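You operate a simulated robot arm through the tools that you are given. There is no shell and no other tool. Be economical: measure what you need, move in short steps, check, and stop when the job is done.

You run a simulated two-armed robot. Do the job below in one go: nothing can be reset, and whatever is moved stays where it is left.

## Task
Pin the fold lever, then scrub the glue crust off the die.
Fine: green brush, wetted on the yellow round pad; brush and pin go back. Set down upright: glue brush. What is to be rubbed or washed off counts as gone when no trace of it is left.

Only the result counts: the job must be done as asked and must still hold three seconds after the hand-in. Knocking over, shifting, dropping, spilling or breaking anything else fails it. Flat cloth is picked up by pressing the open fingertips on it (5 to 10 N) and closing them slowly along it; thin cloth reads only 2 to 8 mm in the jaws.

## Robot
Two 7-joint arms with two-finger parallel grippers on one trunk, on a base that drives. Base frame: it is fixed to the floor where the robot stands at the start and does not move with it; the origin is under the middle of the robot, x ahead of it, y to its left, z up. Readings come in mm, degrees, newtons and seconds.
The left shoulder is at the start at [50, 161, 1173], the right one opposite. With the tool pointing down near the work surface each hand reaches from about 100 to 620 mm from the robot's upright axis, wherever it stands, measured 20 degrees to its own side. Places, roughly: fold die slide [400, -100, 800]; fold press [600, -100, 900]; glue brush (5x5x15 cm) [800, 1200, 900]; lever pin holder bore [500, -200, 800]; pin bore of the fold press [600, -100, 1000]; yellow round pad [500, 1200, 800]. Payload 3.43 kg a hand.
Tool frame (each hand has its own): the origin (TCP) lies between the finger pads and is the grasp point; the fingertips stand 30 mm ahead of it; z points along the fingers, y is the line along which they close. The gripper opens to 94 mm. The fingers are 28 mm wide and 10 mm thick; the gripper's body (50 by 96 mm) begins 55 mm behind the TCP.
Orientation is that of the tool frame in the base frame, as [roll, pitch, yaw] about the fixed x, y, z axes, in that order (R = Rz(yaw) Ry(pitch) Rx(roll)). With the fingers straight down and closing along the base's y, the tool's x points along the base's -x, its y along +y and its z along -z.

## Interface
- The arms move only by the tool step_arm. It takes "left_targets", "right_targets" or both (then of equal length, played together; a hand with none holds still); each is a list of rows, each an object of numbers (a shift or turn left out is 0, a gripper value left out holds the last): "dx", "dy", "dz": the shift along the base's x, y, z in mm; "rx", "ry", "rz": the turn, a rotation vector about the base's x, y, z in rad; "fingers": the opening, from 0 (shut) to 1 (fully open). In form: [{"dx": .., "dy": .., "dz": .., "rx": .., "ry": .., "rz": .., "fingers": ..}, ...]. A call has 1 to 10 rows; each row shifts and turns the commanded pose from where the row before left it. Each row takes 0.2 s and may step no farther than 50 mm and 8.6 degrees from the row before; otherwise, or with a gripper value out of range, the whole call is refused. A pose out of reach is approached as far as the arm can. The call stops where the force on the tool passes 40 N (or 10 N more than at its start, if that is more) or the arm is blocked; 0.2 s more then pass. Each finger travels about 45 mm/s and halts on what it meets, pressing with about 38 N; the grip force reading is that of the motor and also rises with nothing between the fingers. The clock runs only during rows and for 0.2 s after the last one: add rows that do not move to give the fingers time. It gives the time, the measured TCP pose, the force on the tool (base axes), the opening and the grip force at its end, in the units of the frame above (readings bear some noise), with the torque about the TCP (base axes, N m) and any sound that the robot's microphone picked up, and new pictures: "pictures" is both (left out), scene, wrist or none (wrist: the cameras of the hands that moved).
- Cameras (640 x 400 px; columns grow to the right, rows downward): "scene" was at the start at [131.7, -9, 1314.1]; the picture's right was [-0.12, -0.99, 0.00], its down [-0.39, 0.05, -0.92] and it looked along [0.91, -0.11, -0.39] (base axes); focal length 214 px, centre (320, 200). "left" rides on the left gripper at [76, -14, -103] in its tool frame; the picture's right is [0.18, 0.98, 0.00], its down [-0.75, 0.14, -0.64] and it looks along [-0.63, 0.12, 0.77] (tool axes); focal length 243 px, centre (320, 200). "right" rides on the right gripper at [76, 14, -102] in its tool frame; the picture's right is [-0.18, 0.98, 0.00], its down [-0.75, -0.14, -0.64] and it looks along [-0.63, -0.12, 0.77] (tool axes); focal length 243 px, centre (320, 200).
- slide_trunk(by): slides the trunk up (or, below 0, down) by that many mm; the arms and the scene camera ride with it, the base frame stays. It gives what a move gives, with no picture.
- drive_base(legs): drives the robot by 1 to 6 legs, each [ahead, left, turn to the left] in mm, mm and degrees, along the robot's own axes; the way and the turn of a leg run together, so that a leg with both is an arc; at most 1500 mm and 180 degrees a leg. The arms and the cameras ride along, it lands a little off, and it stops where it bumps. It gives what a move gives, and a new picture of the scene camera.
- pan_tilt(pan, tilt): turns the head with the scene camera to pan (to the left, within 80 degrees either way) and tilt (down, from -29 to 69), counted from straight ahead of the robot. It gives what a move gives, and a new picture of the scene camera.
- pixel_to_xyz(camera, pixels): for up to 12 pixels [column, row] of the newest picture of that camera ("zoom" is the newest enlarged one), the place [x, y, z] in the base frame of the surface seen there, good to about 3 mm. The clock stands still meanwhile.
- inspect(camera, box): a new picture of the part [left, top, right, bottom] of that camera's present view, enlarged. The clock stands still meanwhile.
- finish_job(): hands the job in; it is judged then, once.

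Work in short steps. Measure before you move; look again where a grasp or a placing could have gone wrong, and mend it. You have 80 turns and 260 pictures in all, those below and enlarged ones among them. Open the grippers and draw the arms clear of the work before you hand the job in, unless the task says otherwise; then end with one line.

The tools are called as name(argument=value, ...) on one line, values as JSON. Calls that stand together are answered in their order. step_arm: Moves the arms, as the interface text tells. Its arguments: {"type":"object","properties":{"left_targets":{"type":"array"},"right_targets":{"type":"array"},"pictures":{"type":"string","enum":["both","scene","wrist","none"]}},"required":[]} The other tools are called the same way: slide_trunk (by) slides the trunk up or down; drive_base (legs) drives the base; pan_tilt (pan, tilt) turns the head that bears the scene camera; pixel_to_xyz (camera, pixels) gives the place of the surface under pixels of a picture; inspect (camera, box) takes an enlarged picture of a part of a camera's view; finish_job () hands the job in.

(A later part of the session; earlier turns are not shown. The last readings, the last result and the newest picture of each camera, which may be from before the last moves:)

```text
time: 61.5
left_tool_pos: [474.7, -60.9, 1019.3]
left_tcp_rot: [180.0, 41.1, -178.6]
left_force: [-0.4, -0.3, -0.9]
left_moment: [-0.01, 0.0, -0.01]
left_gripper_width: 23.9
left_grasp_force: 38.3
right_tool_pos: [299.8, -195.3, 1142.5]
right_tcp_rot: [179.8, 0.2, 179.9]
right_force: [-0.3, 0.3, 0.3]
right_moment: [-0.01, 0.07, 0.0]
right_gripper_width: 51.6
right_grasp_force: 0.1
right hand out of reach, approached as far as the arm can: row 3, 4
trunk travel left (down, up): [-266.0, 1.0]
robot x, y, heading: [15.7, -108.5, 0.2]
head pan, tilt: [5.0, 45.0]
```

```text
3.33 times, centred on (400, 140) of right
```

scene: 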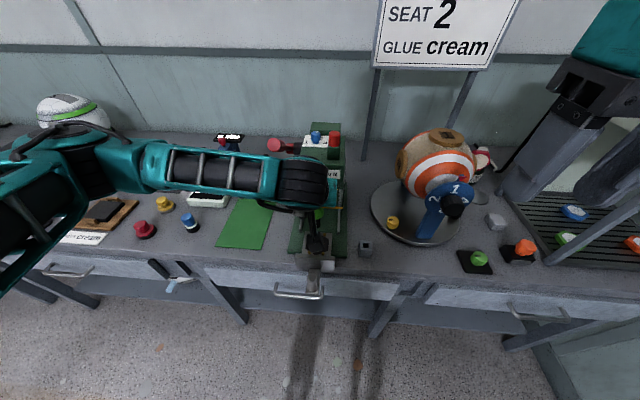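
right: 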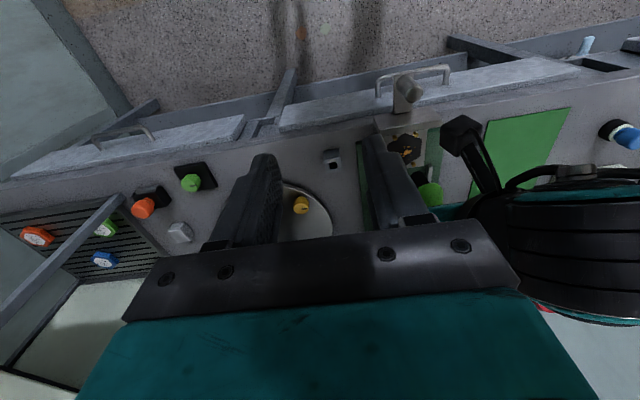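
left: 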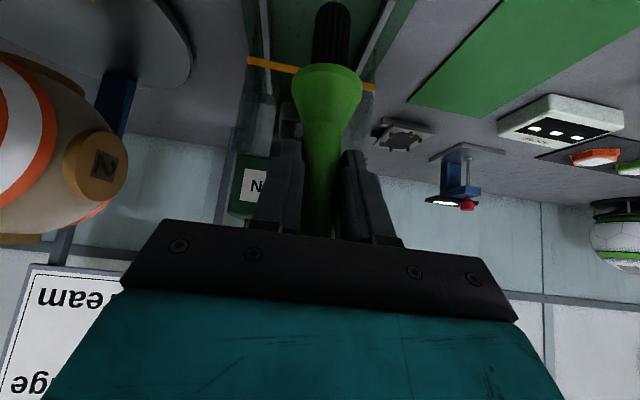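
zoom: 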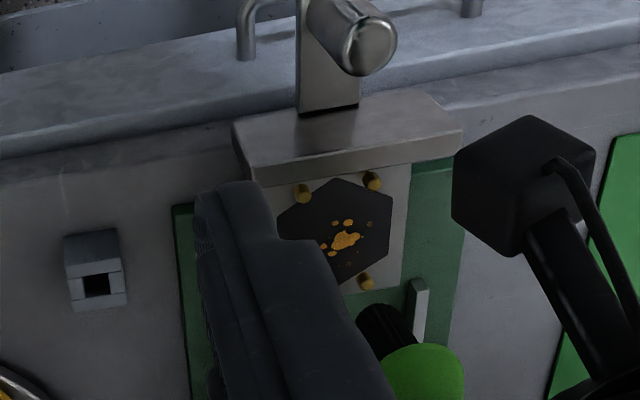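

Useful view. I close the right fingers to clear the sight, and measure the crust spots.

step_arm(right_targets=[{"fingers": 0.2}, {"fingers": 0.0}, {}, {}], pictures="none")

inspect(camera="right", box=[364, 110, 444, 190])

```text
time: 62.5
left_tool_pos: [474.3, -61.8, 1019.6]
left_tcp_rot: [-179.9, 41.0, -178.7]
left_force: [-0.7, 0.5, -1.3]
left_moment: [0.0, 0.0, 0.01]
left_gripper_width: 23.9
left_grasp_force: 38.3
right_tool_pos: [299.5, -195.5, 1142.8]
right_tcp_rot: [179.8, 0.2, 179.9]
right_force: [0.2, -0.1, -1.2]
right_moment: [0.0, 0.02, -0.01]
right_gripper_width: 0.0
right_grasp_force: 30.8
trunk travel left (down, up): [-266.0, 1.0]
robot x, y, heading: [14.9, -112.0, -0.2]
head pan, tilt: [5.0, 45.0]
```

```text
5.00 times, centred on (404, 150) of right
```

zoom: 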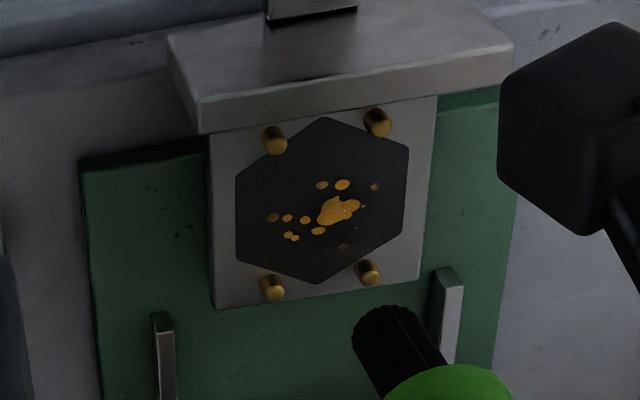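

pixel_to_xyz(camera="zoom", pixels=[[338, 210], [272, 218], [290, 237], [342, 184], [375, 187], [343, 246], [322, 185], [318, 230], [378, 116], [274, 136], [273, 282], [368, 268]])

pixel_to_xyz(camera="zoom", pixels=[[240, 180], [323, 120], [403, 150], [320, 282], [240, 260], [395, 240], [365, 330], [356, 340]])

```text
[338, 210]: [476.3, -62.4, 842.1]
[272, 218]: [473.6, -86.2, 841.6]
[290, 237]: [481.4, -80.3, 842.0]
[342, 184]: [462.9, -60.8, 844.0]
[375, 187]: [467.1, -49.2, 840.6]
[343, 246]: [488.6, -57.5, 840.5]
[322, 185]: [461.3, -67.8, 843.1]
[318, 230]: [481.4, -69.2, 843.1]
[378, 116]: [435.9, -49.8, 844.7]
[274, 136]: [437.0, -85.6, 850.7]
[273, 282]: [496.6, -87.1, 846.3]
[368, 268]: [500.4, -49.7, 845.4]
```

```text
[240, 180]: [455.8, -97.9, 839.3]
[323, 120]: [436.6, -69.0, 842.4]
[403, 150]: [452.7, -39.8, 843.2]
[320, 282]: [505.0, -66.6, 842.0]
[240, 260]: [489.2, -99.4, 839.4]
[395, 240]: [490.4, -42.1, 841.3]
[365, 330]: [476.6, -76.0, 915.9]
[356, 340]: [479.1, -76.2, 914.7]
```

Spots span x 461–490, y -88…-48, surface 841; posts at corners (436/500, -50/-87). Lower the brush to just above the die centre and check alignment.

step_arm(left_targets=[{"dx": -8, "dy": -5}, {"dz": -25}, {"dz": -25}, {}], pictures="none")

inspect(camera="right", box=[364, 110, 444, 190])

inspect(camera="left", box=[240, 0, 420, 110])

```text
time: 63.5
left_tool_pos: [464.9, -67.4, 969.8]
left_tcp_rot: [-179.9, 41.1, -178.7]
left_force: [-0.4, -0.6, 0.1]
left_moment: [0.01, 0.0, -0.01]
left_gripper_width: 23.9
left_grasp_force: 37.7
right_tool_pos: [298.1, -196.0, 1142.4]
right_tcp_rot: [179.9, 0.2, 180.0]
right_force: [0.6, 0.6, 0.1]
right_moment: [0.03, 0.0, 0.0]
right_gripper_width: 0.1
right_grasp_force: 32.4
trunk travel left (down, up): [-266.0, 1.0]
robot x, y, heading: [17.0, -113.2, 0.1]
head pan, tilt: [5.0, 45.0]
```

```text
5.00 times, centred on (404, 150) of right
```

zoom: 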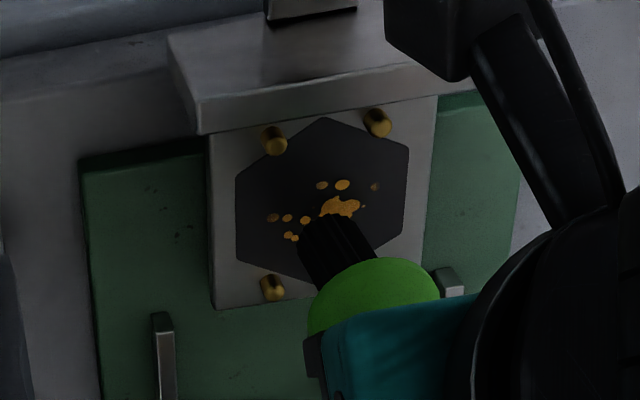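

```text
3.56 times, centred on (330, 55) of left
```

zoom: 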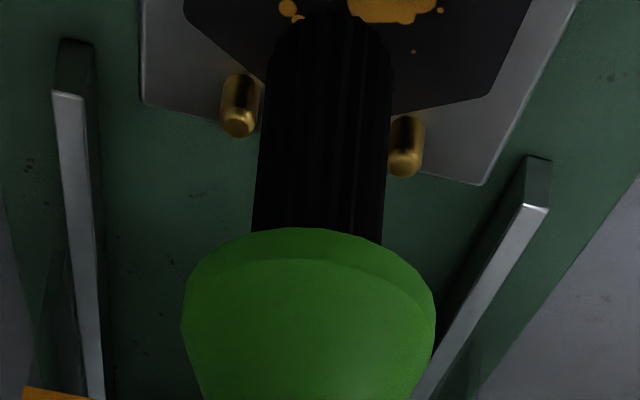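

Aligned. Lower to contact.

step_arm(left_targets=[{"dz": -8}, {"dz": -4}, {"dz": -2}, {}], pictures="none")

```text
time: 64.5
left_tool_pos: [466.1, -66.8, 957.4]
left_tcp_rot: [-180.0, 41.1, -178.7]
left_force: [0.2, 0.1, 0.3]
left_moment: [0.0, 0.0, 0.01]
left_gripper_width: 23.8
left_grasp_force: 37.7
right_tool_pos: [300.7, -196.4, 1142.2]
right_tcp_rot: [179.8, 0.2, 179.9]
right_force: [-0.8, -0.2, 0.0]
right_moment: [-0.03, -0.02, 0.0]
right_gripper_width: 0.0
right_grasp_force: 33.3
trunk travel left (down, up): [-266.0, 1.0]
robot x, y, heading: [17.3, -115.4, -0.4]
head pan, tilt: [5.0, 45.0]
```

step_arm(left_targets=[{"dz": -1.5}, {"dz": -1}, {}], pictures="none")

```text
time: 65.3
left_tool_pos: [465.6, -67.3, 956.5]
left_tcp_rot: [180.0, 41.1, -178.7]
left_force: [0.0, -0.5, 0.2]
left_moment: [0.03, 0.02, 0.0]
left_gripper_width: 23.9
left_grasp_force: 37.7
right_tool_pos: [299.2, -195.9, 1143.0]
right_tcp_rot: [179.9, 0.3, 179.9]
right_force: [0.4, 0.1, -0.6]
right_moment: [-0.03, 0.02, -0.03]
right_gripper_width: 0.0
right_grasp_force: 32.3
trunk travel left (down, up): [-266.0, 1.0]
robot x, y, heading: [18.5, -110.2, -0.1]
head pan, tilt: [5.0, 45.0]
```

Still no contact (TCP 956.5). Lower by single millimetres.

step_arm(left_targets=[{"dz": -1}, {"dz": -1}, {"dz": -1}, {"dz": -0.5}, {}], pictures="none")

```text
time: 66.5
left_tool_pos: [464.6, -68.0, 954.0]
left_tcp_rot: [-179.9, 41.4, -178.6]
left_force: [0.2, -0.7, 22.4]
left_moment: [0.01, -0.15, -0.01]
left_gripper_width: 23.7
left_grasp_force: 38.0
right_tool_pos: [298.2, -199.1, 1143.9]
right_tcp_rot: [179.9, 0.4, 179.8]
right_force: [0.4, 0.2, -0.1]
right_moment: [-0.01, 0.02, 0.04]
right_gripper_width: 0.0
right_grasp_force: 33.0
trunk travel left (down, up): [-266.0, 1.0]
robot x, y, heading: [16.3, -112.7, 0.1]
head pan, tilt: [5.0, 45.0]
```

22 N on the die. Ease a little and scrub along y over this x line.

step_arm(left_targets=[{"dz": 0.6, "dy": 6}, {"dy": 6}, {"dy": 6}, {"dy": -9}, {"dy": -9}, {"dy": -9}, {"dy": -9}, {"dy": 9}, {"dy": 9}], pictures="none")

inspect(camera="right", box=[364, 110, 444, 190])

```text
time: 68.5
left_tool_pos: [464.5, -69.5, 949.9]
left_tcp_rot: [-179.8, 40.9, -178.8]
left_force: [-0.9, -2.8, 8.0]
left_moment: [-0.31, 0.08, -0.02]
left_gripper_width: 23.8
left_grasp_force: 38.4
right_tool_pos: [298.7, -195.8, 1143.1]
right_tcp_rot: [179.9, 0.2, 179.9]
right_force: [-0.3, -0.6, 0.0]
right_moment: [0.0, 0.0, 0.02]
right_gripper_width: 0.0
right_grasp_force: 33.1
trunk travel left (down, up): [-266.0, 1.0]
robot x, y, heading: [15.9, -113.6, -0.1]
head pan, tilt: [5.0, 45.0]
```

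```text
5.00 times, centred on (404, 150) of right
```

zoom: 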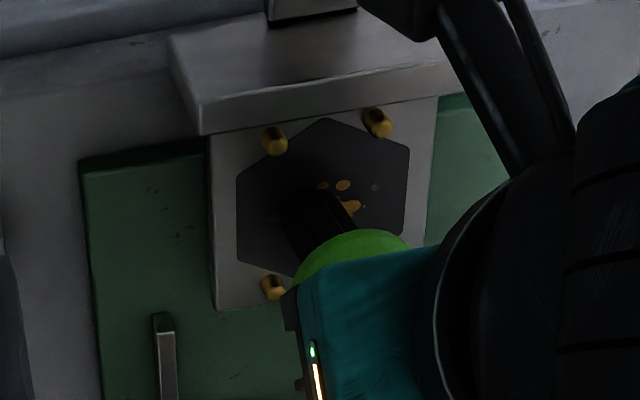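

Spots are fading. Continue: sweep at slightly larger x, both ways.

step_arm(left_targets=[{"dx": 4, "dy": 8}, {"dy": 9}, {"dy": 9}, {"dx": 4}, {"dy": -9}, {"dy": -9}, {"dy": -9}, {"dy": -9}, {"dy": -5}, {}], pictures="none")

inspect(camera="right", box=[364, 110, 444, 190])

```text
time: 70.7
left_tool_pos: [474.1, -81.7, 951.2]
left_tcp_rot: [-180.0, 41.1, -178.7]
left_force: [-0.5, -0.4, 0.0]
left_moment: [-0.03, 0.0, 0.03]
left_gripper_width: 24.0
left_grasp_force: 37.9
right_tool_pos: [299.0, -196.4, 1143.2]
right_tcp_rot: [179.8, 0.2, 179.9]
right_force: [-0.1, 0.1, 0.0]
right_moment: [-0.01, 0.01, 0.0]
right_gripper_width: 0.1
right_grasp_force: 33.8
trunk travel left (down, up): [-266.0, 1.0]
robot x, y, heading: [15.2, -114.2, 0.1]
head pan, tilt: [5.0, 45.0]
```

```text
5.00 times, centred on (404, 150) of right
```

zoom: 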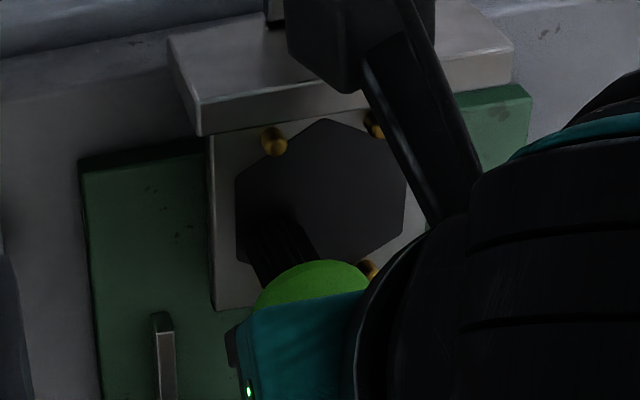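

Die looks clean. Lift 60 mm and inspect for traces.

step_arm(left_targets=[{"dz": 20}, {"dz": 40}, {"dy": 40}, {"dy": 40}, {}], pictures="none")

inspect(camera="right", box=[380, 120, 428, 180])

inspect(camera="left", box=[200, 0, 420, 130])

```text
time: 71.9
left_tool_pos: [470.7, -2.5, 1014.0]
left_tcp_rot: [-179.9, 41.0, -178.7]
left_force: [1.1, -0.5, -0.5]
left_moment: [-0.02, 0.0, 0.03]
left_gripper_width: 24.0
left_grasp_force: 37.9
right_tool_pos: [299.5, -196.0, 1142.3]
right_tcp_rot: [179.9, 0.2, 180.0]
right_force: [-0.1, -0.2, 0.1]
right_moment: [0.0, -0.02, -0.02]
right_gripper_width: 0.0
right_grasp_force: 33.1
trunk travel left (down, up): [-266.0, 1.0]
robot x, y, heading: [19.2, -116.0, -0.0]
head pan, tilt: [5.0, 45.0]
```

```text
6.67 times, centred on (404, 150) of right
```

zoom: 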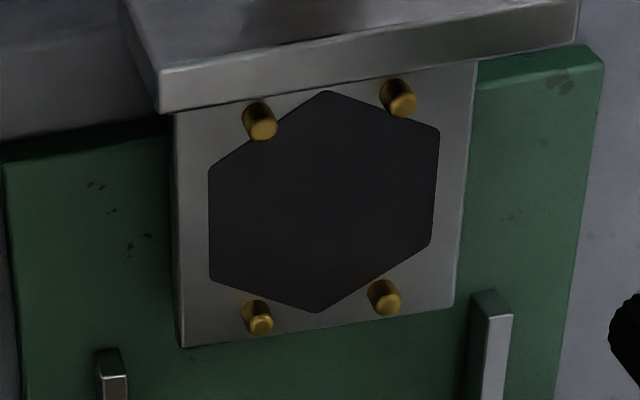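

```text
2.91 times, centred on (310, 65) of left
```

zoom: 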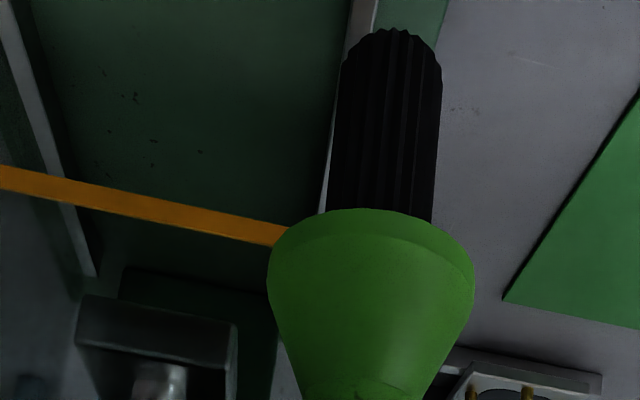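

The die is clean with no trace. Now draw the brush back and left of the lever, raise it, and raise the right hand.

step_arm(left_targets=[{"dx": -30}, {"dx": -25}, {"dy": 40}, {"dy": 40}, {"dz": 30}, {"dz": 30}, {"dz": 30}, {"dz": 20}], right_targets=[{"dz": 30}, {"dz": 30}, {"dz": 30}, {}, {}, {}, {}, {}], pictures="none")

```text
time: 73.7
left_tool_pos: [419.0, 77.1, 1122.0]
left_tcp_rot: [-180.0, 41.0, -178.8]
left_force: [-0.1, 0.5, -0.4]
left_moment: [0.01, 0.0, -0.02]
left_gripper_width: 23.9
left_grasp_force: 38.3
right_tool_pos: [297.0, -195.1, 1233.3]
right_tcp_rot: [179.9, 0.2, 179.9]
right_force: [0.1, -0.1, -0.1]
right_moment: [0.02, 0.01, 0.0]
right_gripper_width: 0.2
right_grasp_force: 32.8
trunk travel left (down, up): [-266.0, 1.0]
robot x, y, heading: [16.4, -115.0, 0.1]
head pan, tilt: [5.0, 45.0]
```

Drive 1135 left, then 130 ahead to the brush place.

drive_base(legs=[[0, 1135, 0], [130, 0, 0]])

pan_tilt(pan=15, tilt=40)

```text
time: 80.3
left_tool_pos: [549.8, 1209.9, 1123.0]
left_tcp_rot: [179.9, 41.0, -178.9]
left_force: [0.3, -0.9, -0.4]
left_moment: [0.02, 0.05, -0.01]
left_gripper_width: 23.9
left_grasp_force: 37.5
right_tool_pos: [429.2, 937.8, 1232.4]
right_tcp_rot: [179.9, 0.1, 179.7]
right_force: [0.5, -0.1, 0.4]
right_moment: [-0.03, 0.01, 0.02]
right_gripper_width: 0.2
right_grasp_force: 33.4
trunk travel left (down, up): [-266.0, 1.0]
robot x, y, heading: [144.7, 1022.6, -0.3]
head pan, tilt: [5.0, 45.0]
```

scene: 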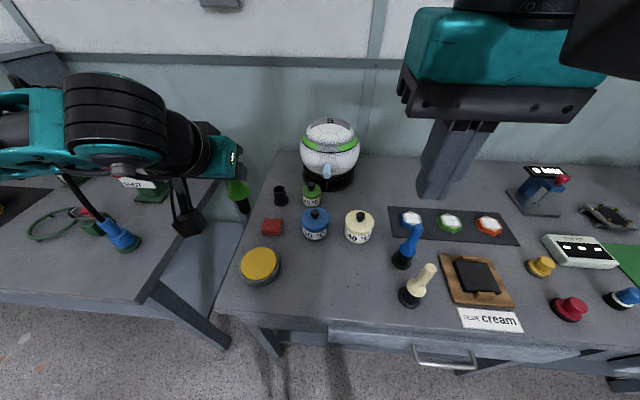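

```text
time: 81.0
left_tool_pos: [549.4, 1210.9, 1121.2]
left_tcp_rot: [-180.0, 41.0, -178.9]
left_force: [0.3, 0.2, 0.5]
left_moment: [-0.01, 0.01, 0.0]
left_gripper_width: 23.9
left_grasp_force: 37.8
right_tool_pos: [427.1, 936.2, 1233.7]
right_tcp_rot: [179.9, 0.2, 179.7]
right_force: [0.4, -0.2, -0.5]
right_moment: [-0.02, 0.01, 0.01]
right_gripper_width: 0.2
right_grasp_force: 32.8
trunk travel left (down, up): [-266.0, 1.0]
robot x, y, heading: [147.9, 1022.0, -0.0]
head pan, tilt: [15.0, 40.0]
```

scene: 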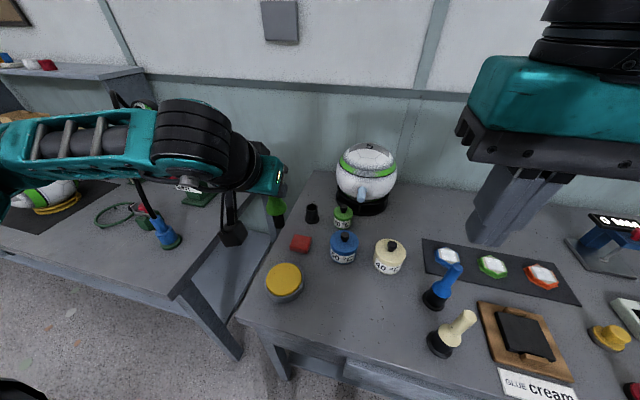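

Move the brush ahead to just short of the cup, tip ~45 mm above the rim, and look.

step_arm(left_targets=[{"dx": 40, "dz": -22}, {"dx": 40, "dz": -22}, {"dx": 40, "dz": -22}, {"dx": 40, "dz": -22}, {"dx": 40, "dz": -15}, {"dx": 38}, {}], pictures="wrist")

inspect(camera="scene", box=[297, 175, 327, 228])

inspect(camera="left", box=[260, 0, 400, 100])

```text
time: 82.7
left_tool_pos: [788.5, 1210.0, 1017.8]
left_tcp_rot: [180.0, 41.0, -178.8]
left_force: [-0.2, -0.6, -0.5]
left_moment: [-0.01, -0.02, 0.0]
left_gripper_width: 23.9
left_grasp_force: 37.2
right_tool_pos: [427.5, 936.8, 1233.1]
right_tcp_rot: [179.8, 0.2, 179.8]
right_force: [0.3, -0.3, 0.0]
right_moment: [0.0, 0.01, 0.03]
right_gripper_width: 0.1
right_grasp_force: 33.1
trunk travel left (down, up): [-266.0, 1.0]
robot x, y, heading: [145.7, 1019.4, -0.1]
head pan, tilt: [15.0, 40.0]
```

left: 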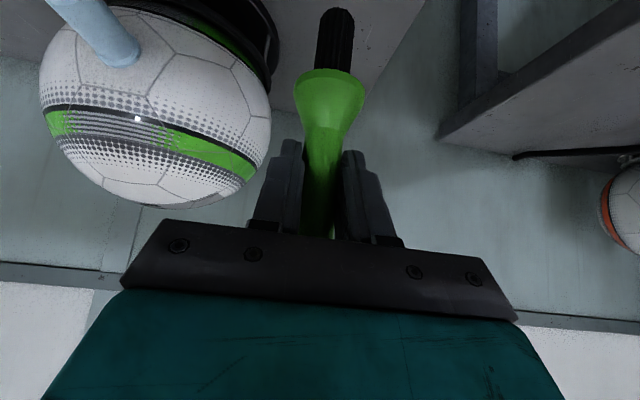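

```text
7.55 times, centred on (312, 202) of scene
```

zoom: 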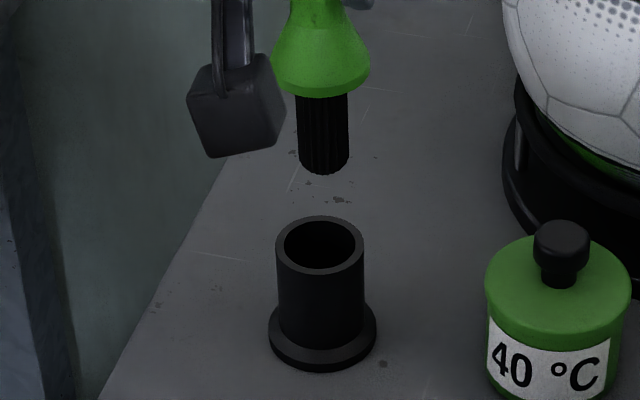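

```text
4.00 times, centred on (330, 50) of left
```

zoom: 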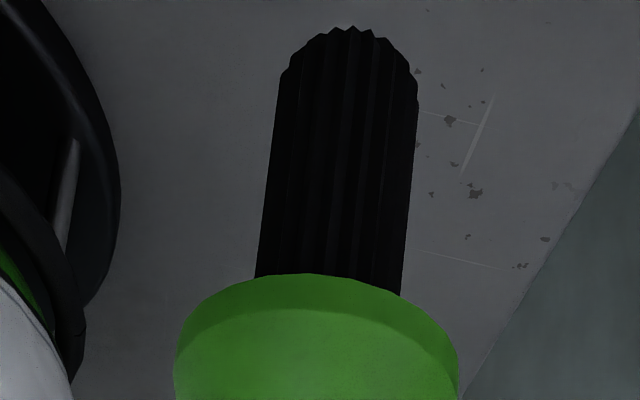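

pixel_to_xyz(camera="zoom", pixels=[[322, 105], [324, 165], [310, 165], [338, 160], [340, 105]])

inspect(camera="scene", box=[297, 175, 327, 228])

pixel_to_xyz(camera="zoom", pixels=[[322, 105], [324, 166], [303, 130], [345, 130], [322, 220], [280, 243], [360, 243], [320, 271], [320, 320], [322, 85], [345, 160], [303, 160]])

```text
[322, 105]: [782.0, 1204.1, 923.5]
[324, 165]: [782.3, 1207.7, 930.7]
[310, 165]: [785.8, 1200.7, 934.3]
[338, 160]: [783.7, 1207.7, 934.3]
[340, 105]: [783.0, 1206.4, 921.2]
```

```text
7.55 times, centred on (312, 202) of scene
```

zoom: 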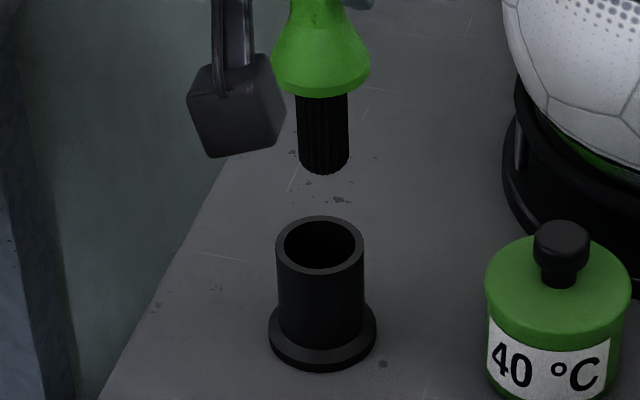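

```text
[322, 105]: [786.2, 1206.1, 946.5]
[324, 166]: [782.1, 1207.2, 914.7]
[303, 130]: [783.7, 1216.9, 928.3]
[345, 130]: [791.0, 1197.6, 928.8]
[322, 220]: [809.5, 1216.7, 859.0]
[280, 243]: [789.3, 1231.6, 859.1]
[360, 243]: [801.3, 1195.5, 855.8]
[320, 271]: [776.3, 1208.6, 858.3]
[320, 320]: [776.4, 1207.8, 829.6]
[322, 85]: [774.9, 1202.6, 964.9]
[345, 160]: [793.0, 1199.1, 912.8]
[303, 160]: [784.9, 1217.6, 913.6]
```

Cup centre ≈(793,1212.5), bristle axis ≈(791.5,1210). Shift +1.2/+2.2 and lower so that the tip just enters.

step_arm(left_targets=[{"dx": 1.2, "dy": 2.2}, {"dz": -20}, {"dz": -20}, {}], pictures="none")

inspect(camera="scene", box=[297, 190, 327, 228])

inspect(camera="left", box=[270, 0, 400, 80])

```text
time: 83.7
left_tool_pos: [789.3, 1210.2, 978.4]
left_tcp_rot: [-180.0, 41.1, -178.8]
left_force: [0.5, 0.6, -0.1]
left_moment: [-0.01, 0.02, 0.01]
left_gripper_width: 24.0
left_grasp_force: 37.6
right_tool_pos: [426.4, 937.7, 1233.1]
right_tcp_rot: [179.9, 0.2, 179.7]
right_force: [-0.4, 0.3, -0.3]
right_moment: [-0.01, 0.0, 0.01]
right_gripper_width: 0.0
right_grasp_force: 33.1
trunk travel left (down, up): [-266.0, 1.0]
robot x, y, heading: [146.4, 1019.0, -0.3]
head pan, tilt: [15.0, 40.0]
```

```text
10.53 times, centred on (312, 209) of scene
```

zoom: 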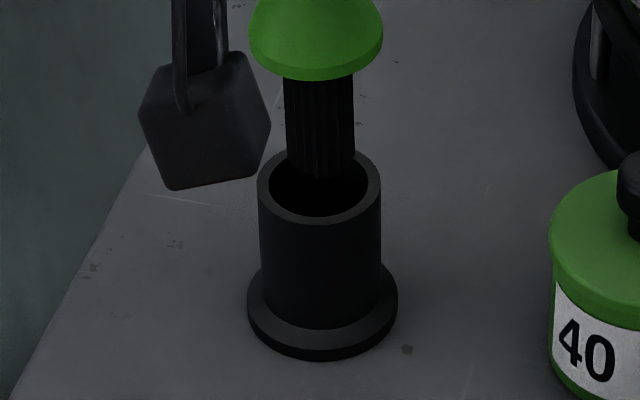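

```text
4.92 times, centred on (335, 40) of left
```

zoom: 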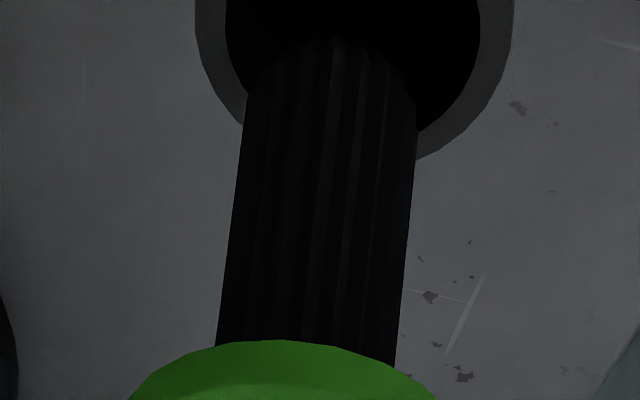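

Centered; nudge +1 mm in y and lower 20 mm.

step_arm(left_targets=[{"dy": 1, "dz": -5}, {"dz": -8}, {"dz": -8}, {}], pictures="none")

inspect(camera="scene", box=[297, 190, 327, 228])

inspect(camera="left", box=[270, 0, 400, 80])

```text
time: 84.7
left_tool_pos: [788.1, 1212.6, 957.1]
left_tcp_rot: [179.9, 41.0, -178.9]
left_force: [-0.9, 1.3, -0.5]
left_moment: [0.02, 0.02, 0.03]
left_gripper_width: 23.9
left_grasp_force: 38.5
right_tool_pos: [426.8, 936.1, 1233.1]
right_tcp_rot: [179.9, 0.2, 179.7]
right_force: [0.6, -0.5, -0.3]
right_moment: [0.02, 0.01, -0.01]
right_gripper_width: 0.0
right_grasp_force: 33.2
trunk travel left (down, up): [-266.0, 1.0]
robot x, y, heading: [144.1, 1021.9, 0.0]
head pan, tilt: [15.0, 40.0]
```

```text
10.53 times, centred on (312, 209) of scene
```

zoom: 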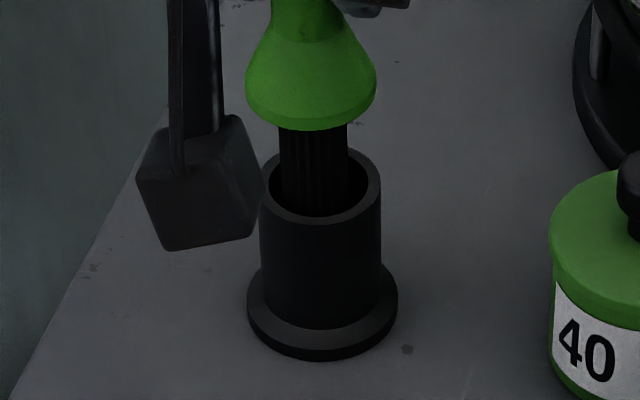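

```text
4.92 times, centred on (335, 40) of left
```

zoom: 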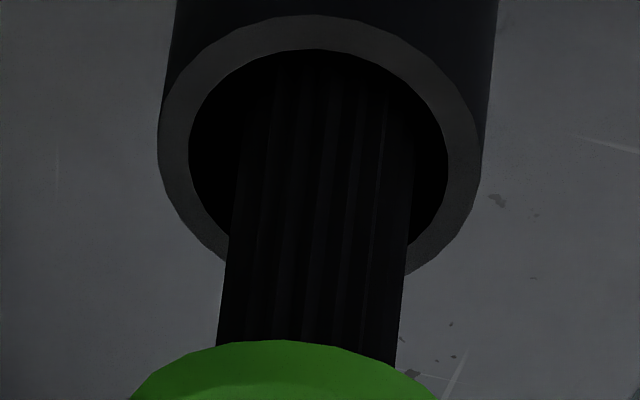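

It's in the cup with clearance. Lower 30 mm, then gently to the seat.

step_arm(left_targets=[{"dz": -10}, {"dz": -10}, {"dz": -8}, {"dz": -2}, {"dz": -2}, {}], pictures="none")

inspect(camera="scene", box=[297, 190, 327, 228])

```text
time: 86.0
left_tool_pos: [788.3, 1214.3, 925.8]
left_tcp_rot: [179.9, 40.9, -178.9]
left_force: [-0.4, 0.4, -0.1]
left_moment: [0.0, -0.04, -0.01]
left_gripper_width: 24.1
left_grasp_force: 37.8
right_tool_pos: [427.0, 936.5, 1232.9]
right_tcp_rot: [179.9, 0.3, 179.7]
right_force: [0.0, 0.3, -0.5]
right_moment: [0.01, 0.01, 0.02]
right_gripper_width: 0.0
right_grasp_force: 33.4
trunk travel left (down, up): [-266.0, 1.0]
robot x, y, heading: [146.2, 1019.4, -0.1]
head pan, tilt: [15.0, 40.0]
```

```text
10.53 times, centred on (312, 209) of scene
```

zoom: 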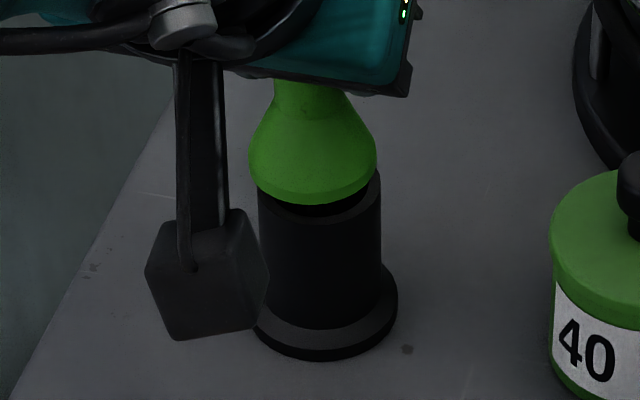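

step_arm(left_targets=[{"dz": -1}, {"dz": -1}, {"dz": -1}, {"dz": -1}, {}], pictures="none")

inspect(camera="scene", box=[297, 190, 327, 228])

```text
time: 87.2
left_tool_pos: [788.7, 1213.6, 922.6]
left_tcp_rot: [179.9, 41.0, -178.9]
left_force: [0.6, 0.6, 0.4]
left_moment: [-0.02, 0.01, 0.01]
left_gripper_width: 23.8
left_grasp_force: 38.0
right_tool_pos: [427.4, 936.2, 1233.8]
right_tcp_rot: [179.9, 0.2, 179.7]
right_force: [-0.5, -0.3, -0.5]
right_moment: [-0.03, 0.01, -0.01]
right_gripper_width: 0.0
right_grasp_force: 33.0
trunk travel left (down, up): [-266.0, 1.0]
robot x, y, heading: [145.0, 1019.4, 0.0]
head pan, tilt: [15.0, 40.0]
```

```text
10.53 times, centred on (312, 209) of scene
```

zoom: 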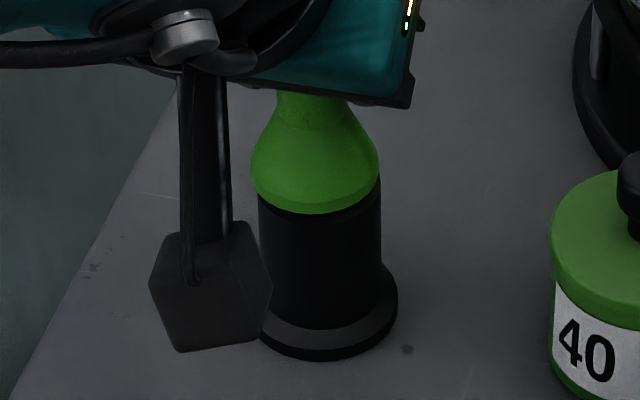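

Practically seated. One more mm, then open gradually.

step_arm(left_targets=[{"dz": -1}, {}, {"fingers": 0.3}, {"fingers": 0.4}, {"fingers": 0.6}, {}, {}], pictures="wrist")

inspect(camera="scene", box=[297, 180, 327, 228])

```text
time: 88.8
left_tool_pos: [788.9, 1212.8, 921.3]
left_tcp_rot: [-179.9, 41.0, -178.9]
left_force: [0.4, 0.2, 0.4]
left_moment: [0.0, 0.01, 0.04]
left_gripper_width: 56.3
left_grasp_force: 0.0
right_tool_pos: [427.1, 936.3, 1233.8]
right_tcp_rot: [179.8, 0.2, 179.7]
right_force: [0.8, 0.0, 1.1]
right_moment: [-0.02, 0.01, 0.05]
right_gripper_width: 0.0
right_grasp_force: 33.4
trunk travel left (down, up): [-266.0, 1.0]
robot x, y, heading: [144.9, 1020.9, -0.1]
head pan, tilt: [15.0, 40.0]
```

left: 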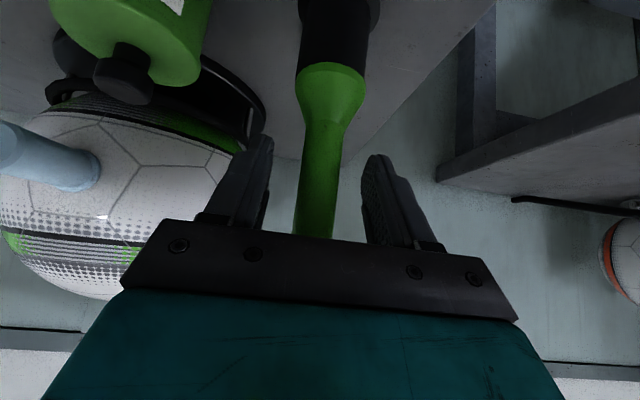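

```text
8.33 times, centred on (312, 204) of scene
```

zoom: 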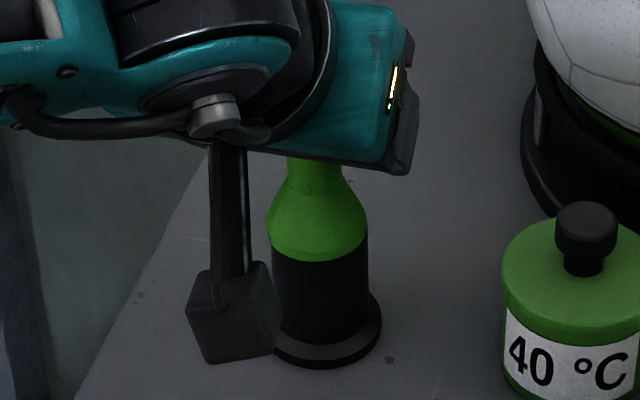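

Brush stands upright in its cup. Back the hand out along -x, then up and untilt.

step_arm(left_targets=[{"dx": -30}, {"dx": -30}, {"dx": -40}, {"dx": -20, "dz": 40}, {"dx": -20, "dz": 40}, {"dx": -20, "dz": 40}, {"dx": -20, "dz": 40}, {"dx": -20, "dz": 40}], pictures="none")

step_arm(left_targets=[{"ry": 0.14}, {"ry": 0.14}, {"ry": 0.14}, {"ry": 0.14}, {"ry": 0.14}, {"dz": 40}, {"dz": 40}, {"dz": 40}, {"dz": 40}, {"dz": 40}], pictures="scene")

inspect(camera="scene", box=[260, 150, 360, 240])

```text
time: 90.7
left_tool_pos: [587.4, 1212.7, 1121.8]
left_tcp_rot: [179.9, 41.0, -179.0]
left_force: [0.3, 0.1, 0.0]
left_moment: [-0.02, -0.02, 0.04]
left_gripper_width: 56.5
left_grasp_force: 0.1
right_tool_pos: [426.5, 935.4, 1233.3]
right_tcp_rot: [179.9, 0.2, 179.7]
right_force: [-1.4, -0.7, -0.2]
right_moment: [0.01, 0.06, -0.02]
right_gripper_width: 0.0
right_grasp_force: 33.2
trunk travel left (down, up): [-266.0, 1.0]
robot x, y, heading: [147.5, 1020.1, 0.2]
head pan, tilt: [15.0, 40.0]
```

```text
time: 92.8
left_tool_pos: [588.5, 1213.0, 1323.3]
left_tcp_rot: [179.3, 0.9, -179.1]
left_force: [0.2, 0.5, 0.1]
left_moment: [-0.01, -0.02, 0.03]
left_gripper_width: 56.4
left_grasp_force: 0.1
right_tool_pos: [425.3, 937.5, 1232.9]
right_tcp_rot: [179.8, 0.2, 179.7]
right_force: [0.1, 0.5, 0.6]
right_moment: [0.04, -0.01, 0.01]
right_gripper_width: 0.0
right_grasp_force: 32.8
trunk travel left (down, up): [-266.0, 1.0]
robot x, y, heading: [145.8, 1020.5, -0.0]
head pan, tilt: [15.0, 40.0]
```

scene: 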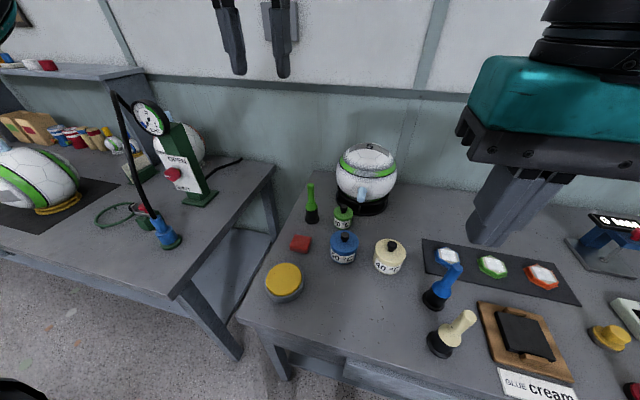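

```text
4.44 times, centred on (310, 195) of scene
```

zoom: 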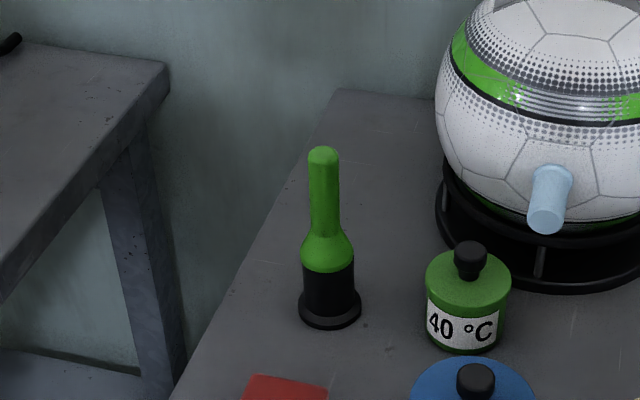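

Brush returned. Drive back to the press: back 40, right 960, ahead 40.

drive_base(legs=[[-40, 0, 0], [0, -960, 0], [40, 0, 0]])

pan_tilt(pan=-8, tilt=35)

```text
time: 98.8
left_tool_pos: [591.7, 262.1, 1320.8]
left_tcp_rot: [179.3, 0.9, -178.3]
left_force: [0.5, -1.1, -0.5]
left_moment: [-0.01, 0.01, -0.02]
left_gripper_width: 56.3
left_grasp_force: 0.1
right_tool_pos: [433.5, -17.5, 1232.7]
right_tcp_rot: [179.9, 0.1, -179.5]
right_force: [0.6, -0.1, 0.2]
right_moment: [0.03, 0.04, -0.01]
right_gripper_width: 0.0
right_grasp_force: 32.9
trunk travel left (down, up): [-266.0, 1.0]
robot x, y, heading: [147.4, 63.8, 0.6]
head pan, tilt: [15.0, 40.0]
```

scene: 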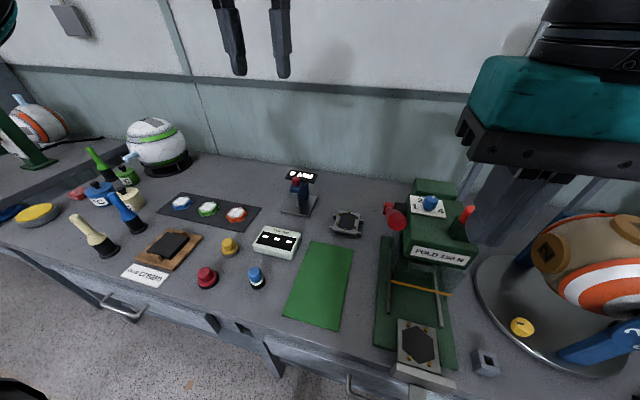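

```text
time: 99.7
left_tool_pos: [590.3, 262.6, 1320.8]
left_tcp_rot: [179.3, 1.0, -178.4]
left_force: [-0.8, -0.3, 0.0]
left_moment: [0.03, 0.0, -0.05]
left_gripper_width: 56.3
left_grasp_force: 0.0
right_tool_pos: [432.6, -17.2, 1233.0]
right_tcp_rot: [179.8, 0.2, -179.5]
right_force: [0.1, 0.8, -0.3]
right_moment: [0.01, 0.01, -0.01]
right_gripper_width: 0.4
right_grasp_force: 33.4
trunk travel left (down, up): [-266.0, 1.0]
robot x, y, heading: [148.8, 60.8, 0.5]
head pan, tilt: [-8.0, 35.0]
```

scene: 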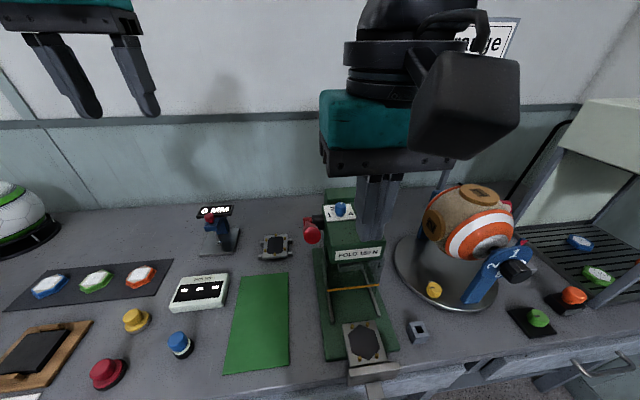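

Move the right hand, open to 0.55, above the pin at the bore.

step_arm(right_targets=[{"dy": -30, "fingers": 0.6}, {"dy": -30}, {"dy": -21}, {"dx": 35, "dz": -15}, {"dx": 35, "dz": -15}, {"dx": 35, "dz": -15}, {"dx": 35, "dz": -15}, {"dx": 36}, {}], pictures="both")

```text
time: 101.7
left_tool_pos: [589.3, 261.9, 1321.1]
left_tcp_rot: [179.3, 1.1, -178.4]
left_force: [0.7, 0.7, 0.1]
left_moment: [-0.02, -0.01, 0.0]
left_gripper_width: 56.7
left_grasp_force: 0.1
right_tool_pos: [610.7, -95.1, 1174.5]
right_tcp_rot: [179.9, 0.2, -179.5]
right_force: [-0.2, 0.2, -0.9]
right_moment: [0.02, -0.01, 0.0]
right_gripper_width: 56.4
right_grasp_force: 0.1
trunk travel left (down, up): [-266.0, 1.0]
robot x, y, heading: [148.4, 61.9, 0.9]
head pan, tilt: [-8.0, 35.0]
```

scene: 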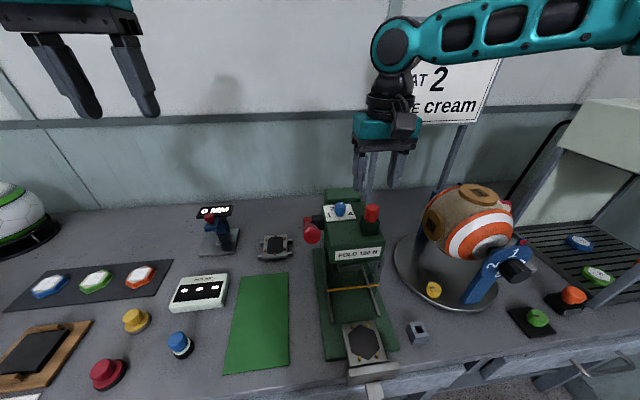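
right: 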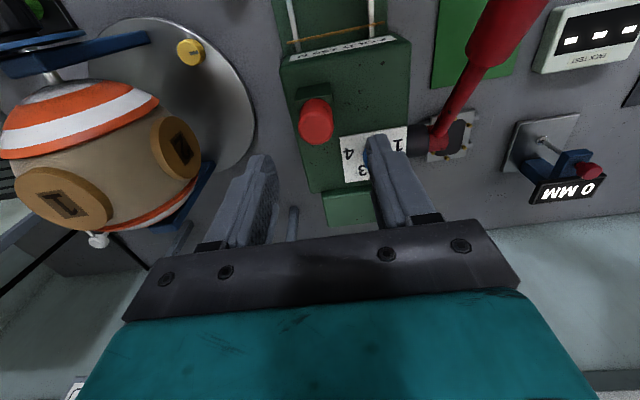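

pixel_to_xyz(camera="right", pixels=[[316, 126], [303, 124], [330, 122], [316, 138], [316, 117]])

step_arm(right_targets=[{"dx": -1, "dy": -2.5, "dz": -25}, {}], pictures="wrist")

```text
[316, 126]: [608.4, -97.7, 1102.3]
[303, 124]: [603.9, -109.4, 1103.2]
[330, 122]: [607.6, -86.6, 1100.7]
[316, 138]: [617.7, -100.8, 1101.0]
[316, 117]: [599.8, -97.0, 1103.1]
```

```text
time: 102.3
left_tool_pos: [589.6, 261.6, 1322.1]
left_tcp_rot: [179.4, 1.0, -178.4]
left_force: [-0.4, 0.3, -0.1]
left_moment: [-0.02, -0.01, -0.01]
left_gripper_width: 56.3
left_grasp_force: 0.1
right_tool_pos: [608.4, -97.9, 1148.5]
right_tcp_rot: [179.9, 0.1, -179.5]
right_force: [0.0, 0.5, 0.3]
right_moment: [0.0, 0.04, 0.03]
right_gripper_width: 56.2
right_grasp_force: 0.1
trunk travel left (down, up): [-266.0, 1.0]
robot x, y, heading: [149.9, 62.6, 0.7]
head pan, tilt: [-8.0, 35.0]
```

right: 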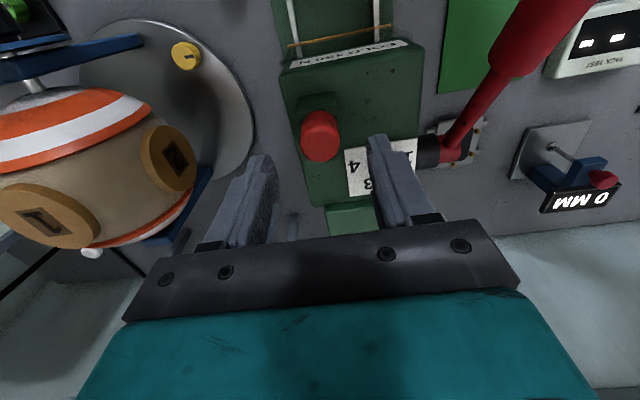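

Aligned (pin at col 320). Descend to z 1107.5 and grip.

step_arm(right_targets=[{"dz": -20}, {"dz": -20.5}, {}, {"fingers": 0.35}, {"fingers": 0.2}, {"fingers": 0.15}, {}, {}], pictures="wrist")

```text
time: 104.1
left_tool_pos: [590.8, 262.4, 1320.4]
left_tcp_rot: [179.3, 0.9, -178.4]
left_force: [-0.5, -0.6, -0.1]
left_moment: [-0.01, 0.02, -0.02]
left_gripper_width: 56.3
left_grasp_force: 0.1
right_tool_pos: [606.9, -99.6, 1108.3]
right_tcp_rot: [179.9, 0.2, -179.5]
right_force: [0.6, 1.2, 1.6]
right_moment: [0.04, 0.0, -0.02]
right_gripper_width: 26.3
right_grasp_force: 38.1
trunk travel left (down, up): [-266.0, 1.0]
robot x, y, heading: [151.6, 57.2, 0.5]
head pan, tilt: [-8.0, 35.0]
```

right: 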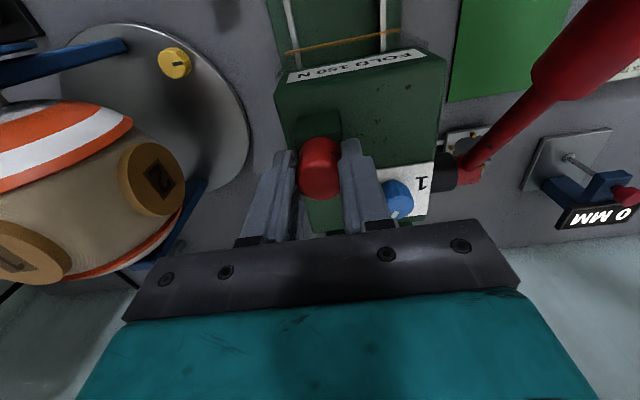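

Gripped. Lift, move back and right to above the holder, lowering to z≈960.

step_arm(right_targets=[{"dz": 20}, {"dz": 30}, {"dx": -42}, {"dx": -42}, {"dx": -42, "dy": -20}, {"dy": -42}, {"dy": -42}, {"dz": -45}, {"dz": -45}, {"dz": -45}], pictures="none")

step_arm(right_targets=[{"dz": -45}, {}], pictures="both")

```text
time: 106.3
left_tool_pos: [591.2, 262.4, 1320.1]
left_tcp_rot: [179.3, 0.9, -178.4]
left_force: [-0.4, -0.6, 0.3]
left_moment: [-0.04, 0.03, 0.01]
left_gripper_width: 56.6
left_grasp_force: 0.0
right_tool_pos: [481.0, -204.0, 1023.2]
right_tcp_rot: [179.9, 0.2, -179.5]
right_force: [-0.1, -0.7, 0.4]
right_moment: [0.03, 0.0, -0.02]
right_gripper_width: 26.1
right_grasp_force: 37.7
trunk travel left (down, up): [-266.0, 1.0]
robot x, y, heading: [150.6, 64.5, 0.7]
head pan, tilt: [-8.0, 35.0]
```

```text
time: 106.9
left_tool_pos: [589.6, 261.6, 1321.8]
left_tcp_rot: [179.3, 1.0, -178.4]
left_force: [-1.2, 0.5, -0.2]
left_moment: [0.05, -0.01, -0.01]
left_gripper_width: 56.2
left_grasp_force: 0.1
right_tool_pos: [482.6, -204.8, 977.7]
right_tcp_rot: [179.9, 0.2, -179.5]
right_force: [-0.9, 1.3, -0.7]
right_moment: [-0.02, 0.01, 0.01]
right_gripper_width: 26.1
right_grasp_force: 37.4
trunk travel left (down, up): [-266.0, 1.0]
robot x, y, heading: [151.4, 64.4, 0.6]
head pan, tilt: [-8.0, 35.0]
```

scene: 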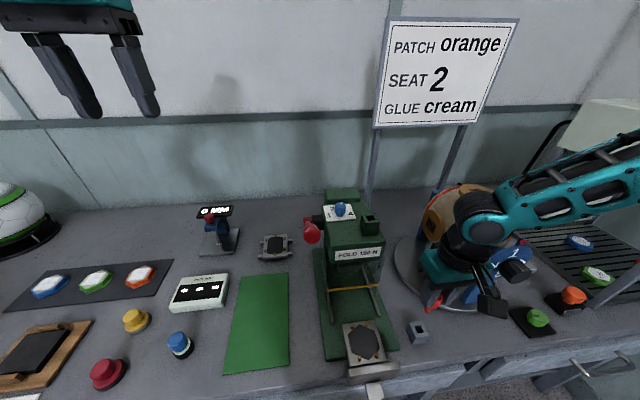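
right: 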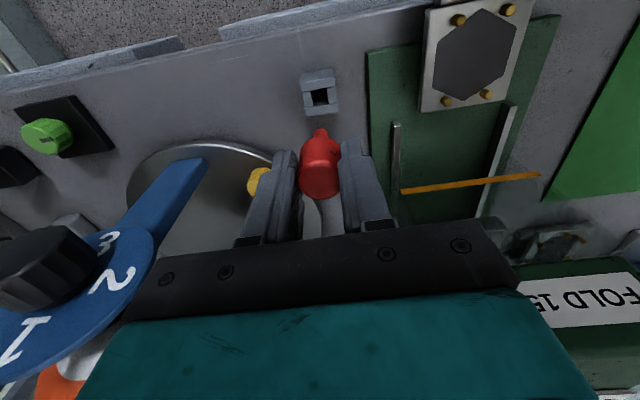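

Lower to just above the holder bore and check.

step_arm(right_targets=[{"dz": -30}, {"dz": -29}, {}], pictures="none")

inspect(camera="right", box=[290, 90, 350, 150])

inspect(camera="scene", box=[395, 290, 443, 350])

```text
time: 107.7
left_tool_pos: [590.1, 261.3, 1321.3]
left_tcp_rot: [179.4, 1.0, -178.3]
left_force: [-1.1, -0.4, 0.1]
left_moment: [0.0, 0.01, 0.02]
left_gripper_width: 56.2
left_grasp_force: 0.1
right_tool_pos: [481.6, -202.5, 920.3]
right_tcp_rot: [179.9, 0.3, -179.4]
right_force: [-0.1, -0.5, -0.6]
right_moment: [-0.02, 0.02, 0.0]
right_gripper_width: 26.0
right_grasp_force: 38.3
trunk travel left (down, up): [-266.0, 1.0]
robot x, y, heading: [149.1, 64.8, 0.8]
head pan, tilt: [-8.0, 35.0]
```

```text
6.67 times, centred on (320, 120) of right
```

zoom: 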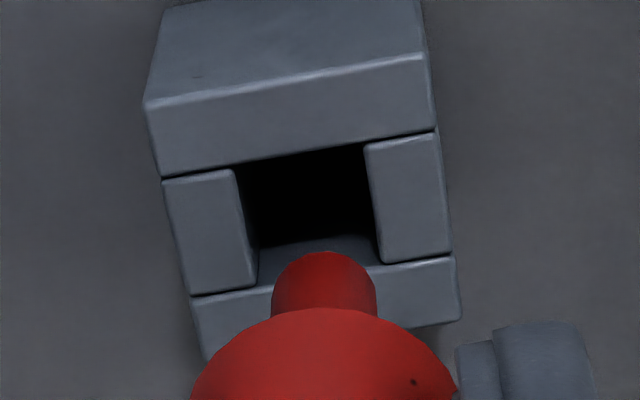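

```text
6.67 times, centred on (419, 320) of scene
```

zoom: 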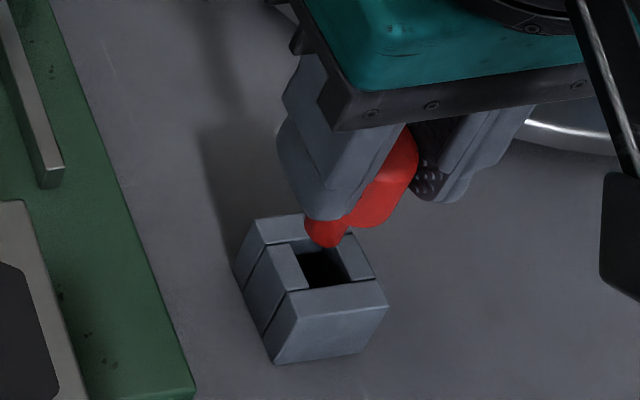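

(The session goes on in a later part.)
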